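You operate a simulated robot arm through the tools that you are given. There is no shell and no other tool. Be economical: measure what you need, move in short steps, check, and stop when the job is done.

Carry out the task below with a simulated robot arm. There is one attempt and no reset: what you move stays moved.

## Task
Fetch the weight and set it on the boat.

The check looks at the end state, three seconds after you hand in, the way a careful person would. Anything else that was tipped, shoved, dropped, spilled or broken makes it a failure.

## Robot
A 7-joint arm with a two-finger parallel gripper, fixed in place. Base frame: the origin is at the foot of the arm, x ahead of it, y to its left, z up; the work surface is at about z = 0. Lengths are in mm, angles in degrees, forces in N, time in s.
With the tool pointing down near the work surface it reaches from about 240 to 620 mm from the base axis. Its first joint turns from -66.0 to 66.0 degrees. Payload 2.6 kg.
The tool frame sits at the grasp point between the pads (the TCP): z along the fingers, y along the line on which they close. The tips reach 30 mm beyond it. Largest opening 94 mm; finger width 28, thickness 10; the body of the gripper, 50 by 96 mm, starts 55 mm behind the TCP.
Orientation is that of the tool frame in the base frame, as a unit quaternion [w, x, y, z]. With the fingers straight down and closing along the base's y, the tool's x points along the base's -x, its y along +y and its z along -z.

## Interface
- The arm moves only by the tool step_arm. Its arguments are lists of equal length, an entry for each row: "delta_pos": the shift along the tool's x, y, z in mm, a list of three; "yaw": the turn about the tool's z in degrees. In form: {"delta_pos": [[x, y, z], ...], "yaw": [yaw, ...]}. A call has 1 to 8 rows; each row is the pose to reach, as a shift and turn from the pose commanded when the call began, along the tool's axes at that moment. "grip" is the gripper command, from -1 (shut) to 1 (fully open), values between in proportion, set as the call begins (left out, the last holds). Each row takes 0.2 s and may step no farther than 50 mm and 8.6 degrees from the row before; otherwise, or with a gripper value out of range, the whole call is refused. A pose out of reach is approached as far as the arm can. The call stops where the force on the tool passes 40 N (or 10 N more than at its start, if that is more) or the arm is blocked; 0.2 s more then pass. The fingers move at their own pace (about 72 mm/s each) and stop on an object; they squeeze with about 28 N. The grip force told is the motor's: it shows also when the fingers shut on nothing. Time passes only in rows, and 0.2 s behind the last, so rows that repeat a pose let the fingers close. It gives the time, the measured TCP pose, the force on the tool (base axes), the opening and the grip force at its end, in the units of the frame above (readings bear some noise).
- Cameras (640 x 400 px; columns grow to the right, rows downward): "scene" is fixed at [32.6, 429.7, 567.3]; the picture's right is [-0.80, -0.60, 0.00], its down [-0.33, 0.43, -0.84] and it looks along [0.51, -0.67, -0.54] (base axes); focal length 323 px, centre (320, 200). "wrist" rides on the gripper at [76, 14, -103] in the tool frame; the picture's right is [-0.18, 0.98, 0.00], its down [-0.75, -0.14, -0.64] and it looks along [-0.63, -0.12, 0.77] (tool axes); focal length 243 px, centre (320, 200). There is no depth. A picture from a camera that has moved, and an enlarged one, comes with that camera's place and axes in the base frame and with its lens.
- camera(camera): a new picture of that camera. The clock stands still meanwhile.
- inspect(camera, box): a new picture of the part [left, top, right, bottom] of that camera's present view, enlarged. The clock stands still meanwhile.
- close_job(): hands the job in; it is judged then, once.

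Go step by step. Nothing tells you positions but the pictures and the camera data: compare them with the known pose of the tool, close in by small moves and look again before you grip or let go. The budget is 90 turns and 46 pictures, counting those below and the enlarged ones. Unless the task says otherwise, let go and move clear before handing in, and close with one line.

The tools are called after "Request:" as a command line: name --argument value ..., lists and objects as JSON in quotes. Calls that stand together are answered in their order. step_arm: Moves the arm, as the interface text tells. Its arguments: {"type":"object","properties":{"delta_pos":{"type":"array","items":{"type":"array","items":{"type":"number"}}},"yaw":{"type":"array","items":{"type":"number"}},"grip":{"type":"number"}},"required":["delta_pos","yaw"]} The other tools are called the same way: camera (camera) takes a picture; inspect (camera, box) takes an enlarged picture of a part of a camera's view; close_job () hands the job in.

At the start:

```text
time_s: 0.0
eef_pos: [436.3, 47.2, 234.5]
tcp_rot: [0.001, 0.0, 1.0, 0.0]
force: [-0.8, -0.4, 0.7]
finger_gap: 93.9
grasp_force: 0.1
```

scene: 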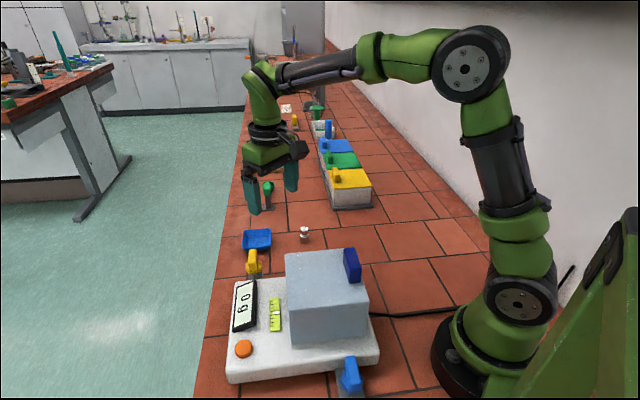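
wrist: 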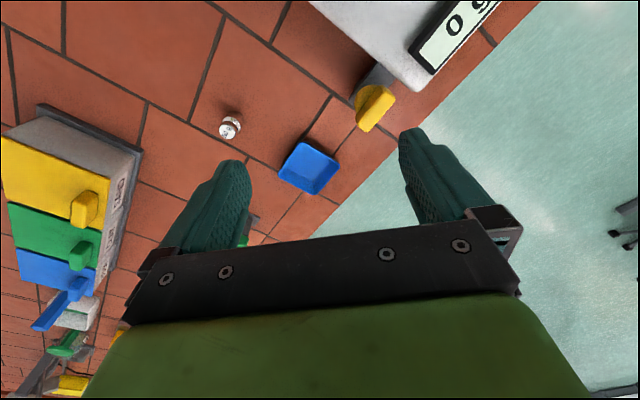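

I take the small metal piece near (480, -92) to be the weight, and the blue tray near (567, 0) to be the weighing boat. I'll look closer at both before moving.

Request:
inspect --camera "scene" --box '[220, 200, 340, 275]'

Request:
inspect --camera "wrist" --box '[200, 80, 408, 210]'

Request:
inspect --camera "scene" --box '[240, 90, 400, 190]'

```text
5.33 times, centred on (280, 238) of scene
camera zoom: at [32.6, 429.7, 567.3], right [-0.8, -0.6, 0.0], down [-0.33, 0.43, -0.84], along [0.51, -0.67, -0.54], focal length 1724 px, centre (533, 0)
```

zoom: 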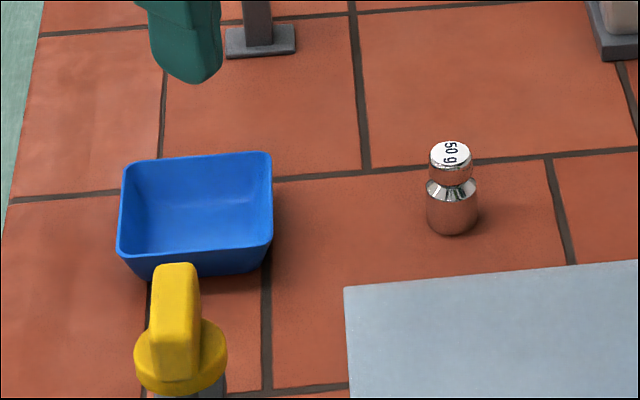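

```text
3.08 times, centred on (304, 145) of wrist
camera zoom: at [358.7, 63.2, 340.7], right [0.18, 0.98, 0.0], down [0.75, -0.14, 0.64], along [0.63, -0.12, -0.77], focal length 746 px, centre (369, 369)
```

zoom: 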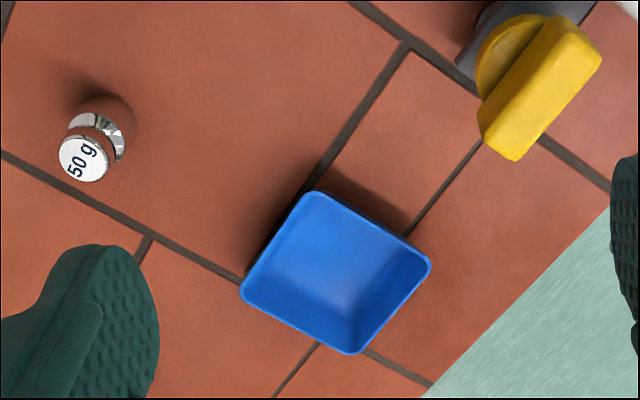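

```text
4.00 times, centred on (320, 140) of scene
camera zoom: at [32.6, 429.7, 567.3], right [-0.8, -0.6, 0.0], down [-0.33, 0.43, -0.84], along [0.51, -0.67, -0.54], focal length 1293 px, centre (320, 440)
```

zoom: 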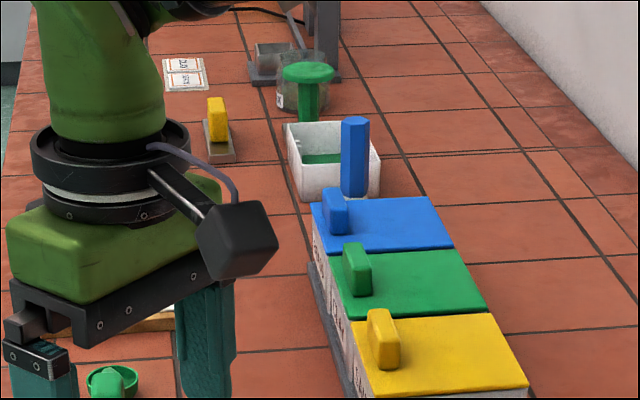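

The weight is a 50 g piece about 26 mm wide and 37 mm tall near (471, -83), with clear space around it, and the boat is roughly 60 mm square. I'll move above the weight and look again.

Request:
step_arm --delta_pos '[[-12, -43, 20], [-24, -86, 45], [-35, -129, 70], [-35, -129, 95], [-35, -129, 95]]' --yaw '[0, 0, 0, 0, 0]' --grip 1

Request:
camera --camera "wrist"

Request:
camera --camera "scene"

```text
refused: row 2 steps farther than a row can; nothing moved
```

```text
40 pictures are left
camera wrist: at [358.7, 63.2, 340.7], right [0.18, 0.98, 0.0], down [0.75, -0.14, 0.64], along [0.63, -0.12, -0.77], focal length 243 px, centre (320, 200)
```

wrist: 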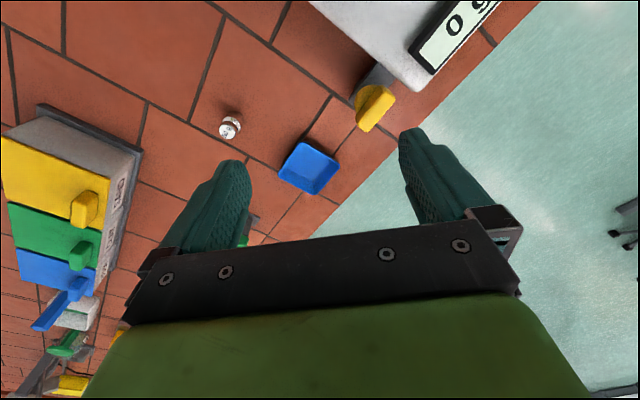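

```text
39 pictures are left
```

scene: 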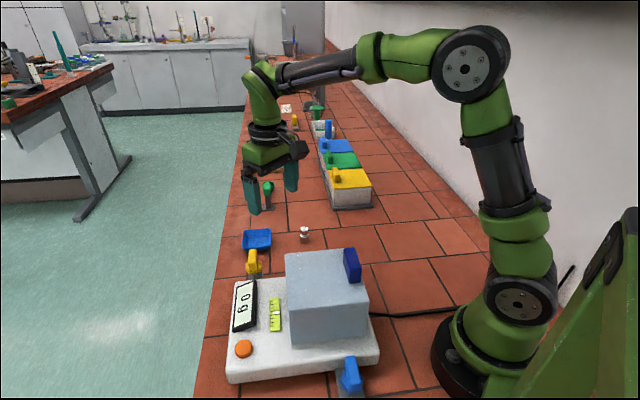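

The rows were too long, so nothing moved. I'll make the same move in shorter rows.

Request:
step_arm --delta_pos '[[-9, -33, 20], [-18, -66, 40], [-27, -99, 60], [-35, -129, 80], [-35, -129, 100], [-35, -129, 100]]' --yaw '[0, 0, 0, 0, 0, 0]' --grip 1

```text
time_s: 1.4
eef_pos: [472.2, -81.5, 137.7]
tcp_rot: [0.0, -0.001, 1.0, 0.0]
force: [0.7, -0.2, -0.7]
finger_gap: 93.9
grasp_force: 0.0
```

The arm is now above where I take the weight to be. I'll look through both cameras.

Request:
camera --camera "wrist"

Request:
inspect --camera "scene" --box '[220, 170, 380, 270]'

```text
38 pictures are left
camera wrist: at [394.6, -66.0, 241.3], right [0.18, 0.98, 0.0], down [0.75, -0.14, 0.64], along [0.63, -0.12, -0.77], focal length 243 px, centre (320, 200)
```

wrist: 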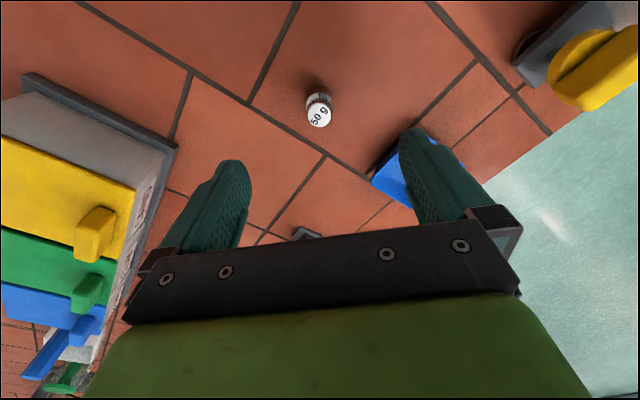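

```text
4.00 times, centred on (300, 220) of scene
camera zoom: at [32.6, 429.7, 567.3], right [-0.8, -0.6, 0.0], down [-0.33, 0.43, -0.84], along [0.51, -0.67, -0.54], focal length 1293 px, centre (400, 120)
```

zoom: 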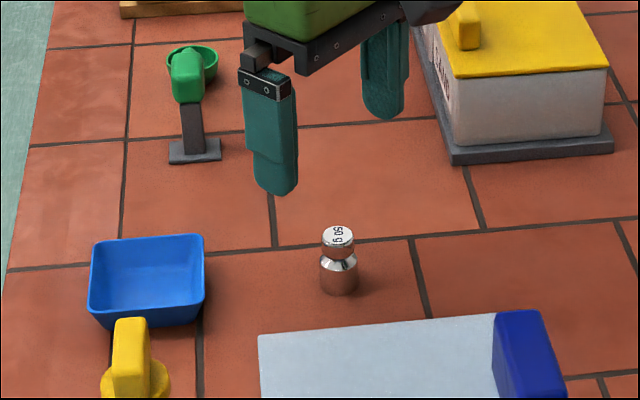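

The weight sits straight below the tool at about (472, -82). I'll go down in short steps to a TCP height of about 37, then look before closing.

Request:
step_arm --delta_pos '[[0, 0, 20], [0, 0, 40], [0, 0, 60], [0, 0, 80], [0, 0, 92], [0, 0, 100], [0, 0, 100]]' --yaw '[0, 0, 0, 0, 0, 0, 0]'

Request:
camera --camera "wrist"

Request:
inspect --camera "scene" --box '[220, 170, 380, 270]'

```text
time_s: 3.0
eef_pos: [471.7, -80.8, 37.6]
tcp_rot: [0.0, -0.001, 1.0, 0.0]
force: [-0.7, -0.5, 0.1]
finger_gap: 93.8
grasp_force: 0.1
```

```text
36 pictures are left
camera wrist: at [393.8, -66.0, 140.8], right [0.18, 0.98, 0.0], down [0.75, -0.14, 0.64], along [0.63, -0.12, -0.77], focal length 243 px, centre (320, 200)
```

wrist: 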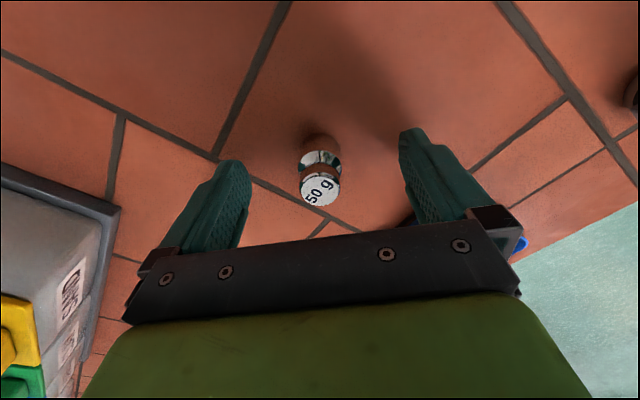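

```text
4.00 times, centred on (300, 220) of scene
camera zoom: at [32.6, 429.7, 567.3], right [-0.8, -0.6, 0.0], down [-0.33, 0.43, -0.84], along [0.51, -0.67, -0.54], focal length 1293 px, centre (400, 120)
```

zoom: 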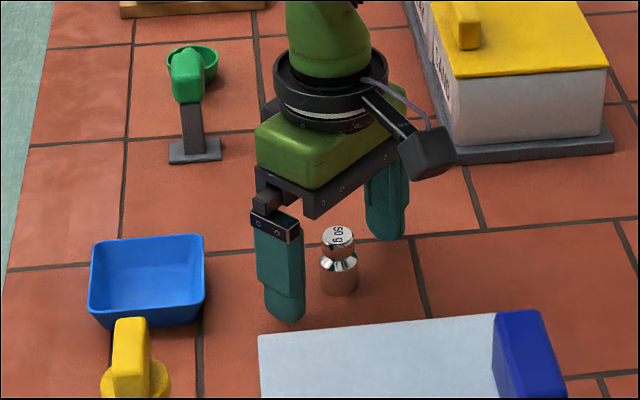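

The weight is centred between the fingers and the tips are clear of the table. I'll close the gripper.

Request:
step_arm --delta_pos '[[0, 0, 0], [0, 0, 0], [0, 0, 0], [0, 0, 0], [0, 0, 0]]' --yaw '[0, 0, 0, 0, 0]' --grip -1

Request:
inspect --camera "wrist" --box '[220, 100, 420, 225]'

```text
time_s: 4.2
eef_pos: [472.4, -80.7, 37.5]
tcp_rot: [0.0, -0.001, 1.0, 0.0]
force: [0.0, 0.2, -0.4]
finger_gap: 23.9
grasp_force: 28.0
```

```text
3.20 times, centred on (320, 162) of wrist
camera zoom: at [393.8, -66.0, 141.0], right [0.18, 0.98, 0.0], down [0.75, -0.14, 0.64], along [0.63, -0.12, -0.77], focal length 776 px, centre (320, 320)
```

zoom: 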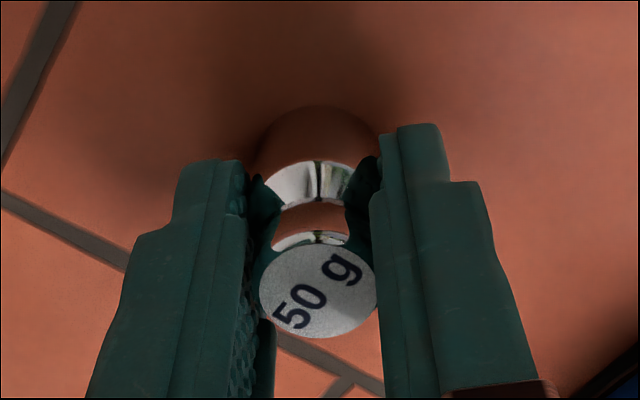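

The weight is held with a 24 mm gap and 28 N of force. I'll lift straight up, then carry it toward the boat and look again.

Request:
step_arm --delta_pos '[[0, 0, -10], [0, 0, -40], [0, 0, -80], [0, 0, -110], [-25, 25, -110], [-45, 50, -110], [-65, 80, -110], [-65, 80, -110]]' --yaw '[0, 0, 0, 0, 0, 0, 0, 0]'

Request:
camera --camera "wrist"

Request:
inspect --camera "scene" --box '[190, 170, 350, 270]'

```text
time_s: 6.0
eef_pos: [537.7, -0.4, 146.2]
tcp_rot: [0.0, 0.0, 1.0, 0.0]
force: [-0.1, 0.2, -0.4]
finger_gap: 23.9
grasp_force: 28.5
```

```text
33 pictures are left
camera wrist: at [459.2, 14.7, 250.6], right [0.18, 0.98, 0.0], down [0.75, -0.14, 0.64], along [0.63, -0.12, -0.77], focal length 243 px, centre (320, 200)
```

wrist: 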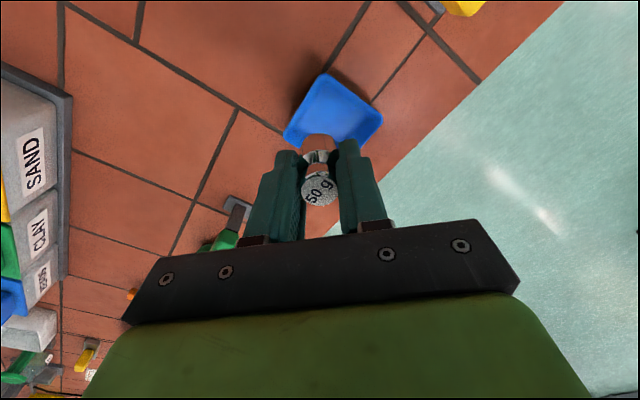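

```text
4.00 times, centred on (270, 220) of scene
camera zoom: at [32.6, 429.7, 567.3], right [-0.8, -0.6, 0.0], down [-0.33, 0.43, -0.84], along [0.51, -0.67, -0.54], focal length 1293 px, centre (520, 120)
```

zoom: 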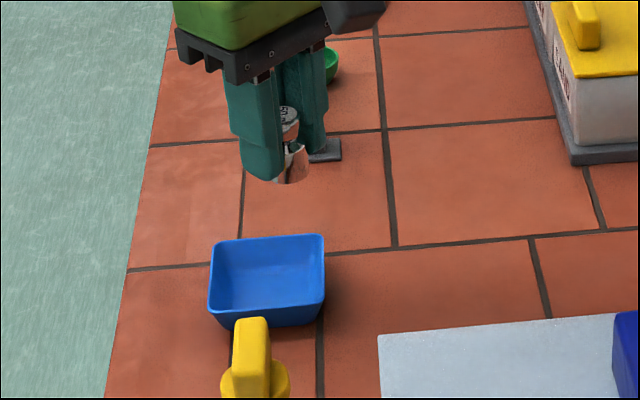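

The boat's rim is centred near (558, 7) and about 70 mm square, turned roughly 45° from the base axes. The yellow-handled tool beside it stands about 93 mm tall. I'll turn the gripper -45° to line up with the boat, centre over it and look.

Request:
step_arm --delta_pos '[[-4, 2, 0], [-8, 3, 0], [-12, 5, 0], [-16, 6, 0], [-20, 7.5, 0], [-20, 7.5, 0], [-20, 7.5, 0]]' --yaw '[-7.5, -15, -22.5, -30, -37.5, -45, -45]'

Request:
camera --camera "wrist"

Request:
inspect --camera "scene" --box '[190, 170, 350, 270]'

```text
time_s: 7.6
eef_pos: [556.7, 6.3, 147.4]
tcp_rot: [0.0, -0.384, 0.923, 0.001]
force: [0.2, -0.3, -0.5]
finger_gap: 24.3
grasp_force: 27.8
```

```text
31 pictures are left
camera wrist: at [491.4, -36.5, 250.7], right [-0.57, 0.82, 0.0], down [0.63, 0.43, 0.64], along [0.53, 0.36, -0.77], focal length 243 px, centre (320, 200)
```

wrist: 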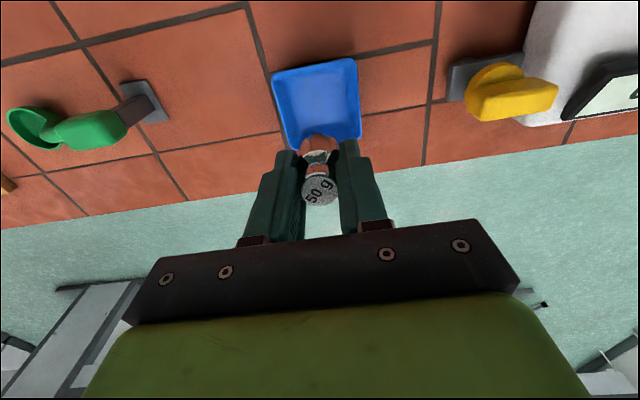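

```text
4.00 times, centred on (270, 220) of scene
camera zoom: at [32.6, 429.7, 567.3], right [-0.8, -0.6, 0.0], down [-0.33, 0.43, -0.84], along [0.51, -0.67, -0.54], focal length 1293 px, centre (520, 120)
```

zoom: 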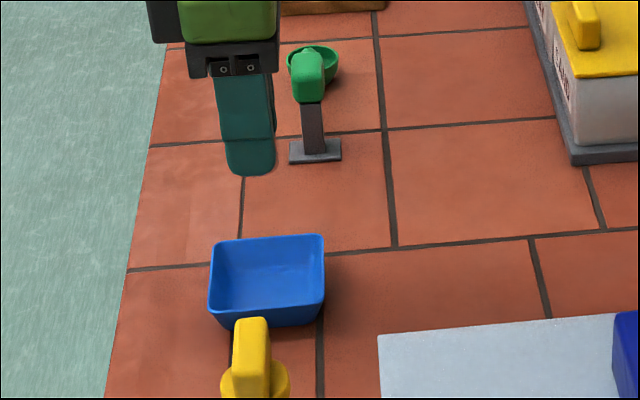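

The gripper is now lined up with the boat, which I place at (559, 8), so I need about 3 mm more. I'll go down until the weight is just above the rim and check.

Request:
step_arm --delta_pos '[[-3, -0.5, 20], [-3, -0.5, 40], [-3, -0.5, 60], [-3, -0.5, 80], [-3, -0.5, 80]]' --yaw '[0, 0, 0, 0, 0]'

Request:
camera --camera "wrist"

Request:
inspect --camera "scene" --box '[190, 170, 350, 270]'

```text
time_s: 8.8
eef_pos: [558.7, 8.4, 66.2]
tcp_rot: [0.0, -0.382, 0.924, 0.0]
force: [-0.1, 0.4, -0.6]
finger_gap: 24.1
grasp_force: 28.2
```

```text
29 pictures are left
camera wrist: at [493.4, -34.9, 170.0], right [-0.57, 0.82, 0.0], down [0.63, 0.43, 0.64], along [0.53, 0.36, -0.77], focal length 243 px, centre (320, 200)
```

wrist: 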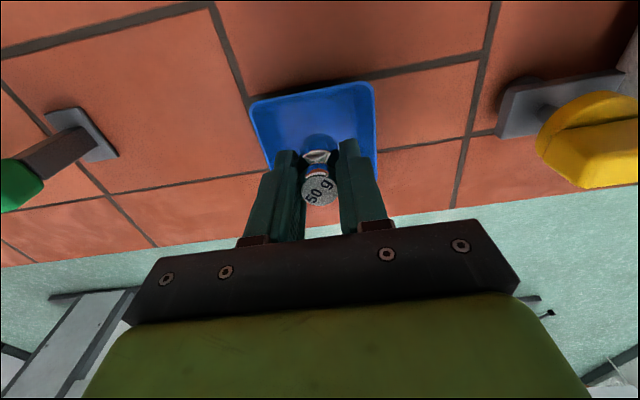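

```text
4.00 times, centred on (270, 220) of scene
camera zoom: at [32.6, 429.7, 567.3], right [-0.8, -0.6, 0.0], down [-0.33, 0.43, -0.84], along [0.51, -0.67, -0.54], focal length 1293 px, centre (520, 120)
```

zoom: 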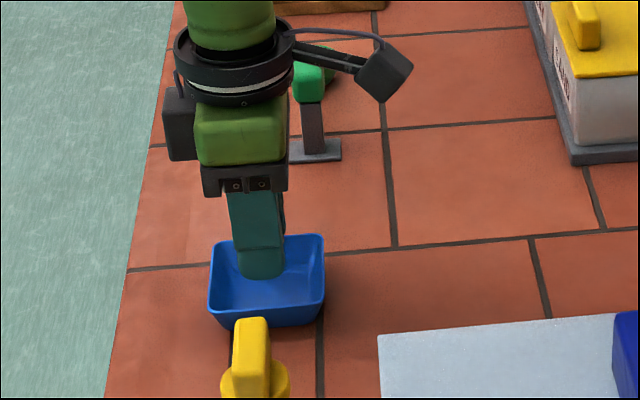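

The weight hangs over the middle of the boat. I'll lower it gently to just above the boat's floor.

Request:
step_arm --delta_pos '[[0, 0, 8], [0, 0, 15], [0, 0, 20], [0, 0, 23], [0, 0, 23]]' --yaw '[0, 0, 0, 0, 0]'

Request:
inspect --camera "wrist" --box '[220, 100, 420, 225]'

Request:
inspect --camera "scene" --box '[210, 200, 306, 260]'

```text
time_s: 10.0
eef_pos: [558.7, 7.0, 43.0]
tcp_rot: [0.0, -0.382, 0.924, 0.0]
force: [-0.2, 0.4, -0.6]
finger_gap: 24.1
grasp_force: 28.3
```

```text
3.20 times, centred on (320, 162) of wrist
camera zoom: at [493.3, -34.8, 147.5], right [-0.57, 0.82, 0.0], down [0.63, 0.43, 0.64], along [0.53, 0.36, -0.77], focal length 776 px, centre (320, 320)
```

zoom: 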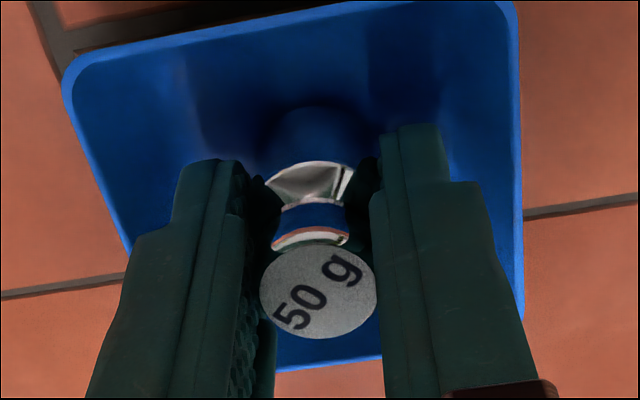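

```text
6.67 times, centred on (258, 230) of scene
camera zoom: at [32.6, 429.7, 567.3], right [-0.8, -0.6, 0.0], down [-0.33, 0.43, -0.84], along [0.51, -0.67, -0.54], focal length 2156 px, centre (733, 0)
```

zoom: 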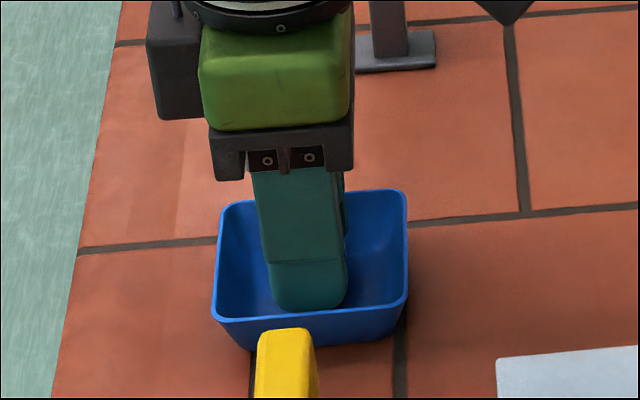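

The weight is centred in the boat with even room on both sides and no contact yet. I'll creep down while watching the force.

Request:
step_arm --delta_pos '[[0, 0, 1], [0, 0, 2], [0, 0, 2]]' --yaw '[0, 0, 0]'

Request:
step_arm --delta_pos '[[0, 0, 0.7], [0, 0, 0.7]]' --yaw '[0, 0]'

```text
time_s: 10.8
eef_pos: [559.1, 8.8, 42.4]
tcp_rot: [0.001, -0.383, 0.924, 0.001]
force: [-1.0, -0.1, 0.1]
finger_gap: 24.5
grasp_force: 28.0
```

```text
time_s: 11.4
eef_pos: [559.5, 8.3, 41.8]
tcp_rot: [0.001, -0.383, 0.924, 0.001]
force: [0.2, 0.1, -0.7]
finger_gap: 24.1
grasp_force: 28.2
```

No contact force yet, so I'll go down in further 0.7 mm steps.

Request:
step_arm --delta_pos '[[0, 0, 0.7], [0, 0, 0.7]]' --yaw '[0, 0]'

Request:
step_arm --delta_pos '[[0, 0, 0.7], [0, 0, 0.7]]' --yaw '[0, 0]'

```text
time_s: 12.0
eef_pos: [558.9, 7.2, 41.4]
tcp_rot: [0.001, -0.382, 0.924, 0.0]
force: [-0.4, 0.3, 1.5]
finger_gap: 24.1
grasp_force: 27.8
```

```text
time_s: 12.6
eef_pos: [559.0, 8.3, 40.9]
tcp_rot: [0.0, -0.384, 0.923, -0.001]
force: [0.2, 1.1, 7.7]
finger_gap: 23.8
grasp_force: 27.8
```

The upward force of 7.7 N shows the weight is resting on the boat's floor. I'll ease up slightly and open only to about 36 mm.

Request:
step_arm --delta_pos '[[0, 0, -0.7], [0, 0, -0.7]]' --yaw '[0, 0]'

Request:
step_arm --delta_pos '[[0, 0, 0], [0, 0, 0], [0, 0, 0]]' --yaw '[0, 0, 0]' --grip -0.24

Request:
inspect --camera "wrist" --box '[220, 100, 420, 225]'

```text
time_s: 13.2
eef_pos: [558.9, 8.3, 41.3]
tcp_rot: [0.0, -0.383, 0.924, 0.0]
force: [1.2, 0.8, 6.5]
finger_gap: 24.1
grasp_force: 27.7
```

```text
time_s: 14.0
eef_pos: [559.2, 8.6, 40.9]
tcp_rot: [0.0, -0.383, 0.924, 0.0]
force: [-0.3, 0.5, 0.7]
finger_gap: 35.8
grasp_force: 0.1
```

```text
3.20 times, centred on (320, 162) of wrist
camera zoom: at [493.5, -34.5, 144.1], right [-0.57, 0.82, 0.0], down [0.63, 0.43, 0.64], along [0.53, 0.36, -0.77], focal length 776 px, centre (320, 320)
```

zoom: 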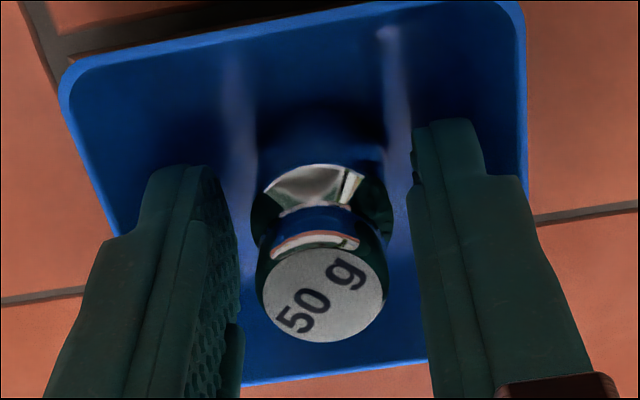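

The weight stands free in the boat and the fingers are clear on both sides. I'll rise straight up and check.

Request:
step_arm --delta_pos '[[0, 0, -10], [0, 0, -30], [0, 0, -60], [0, 0, -100], [0, 0, -140], [0, 0, -140]]' --yaw '[0, 0, 0, 0, 0, 0]'

Request:
camera --camera "scene"

Request:
inspect --camera "scene" --box '[210, 200, 306, 260]'

```text
time_s: 15.4
eef_pos: [560.0, 8.2, 180.1]
tcp_rot: [0.0, -0.383, 0.924, 0.0]
force: [-0.9, 0.5, 0.5]
finger_gap: 35.9
grasp_force: 0.0
```

```text
24 pictures are left
```

scene: 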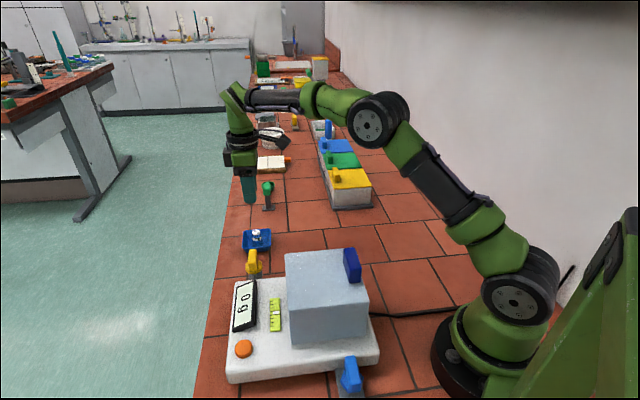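

```text
6.67 times, centred on (258, 230) of scene
camera zoom: at [32.6, 429.7, 567.3], right [-0.8, -0.6, 0.0], down [-0.33, 0.43, -0.84], along [0.51, -0.67, -0.54], focal length 2156 px, centre (733, 0)
```

zoom: 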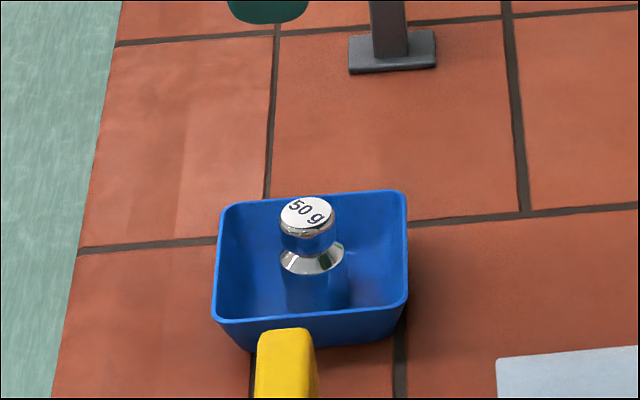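

The weight stands upright in the middle of the boat, the boat has not moved and nothing else was disturbed. I'll hand in.

Request:
close_job

```text
The job is handed in.
```

The 50 g weight is standing upright in the blue weighing boat, the gripper is clear, and the job is handed in.
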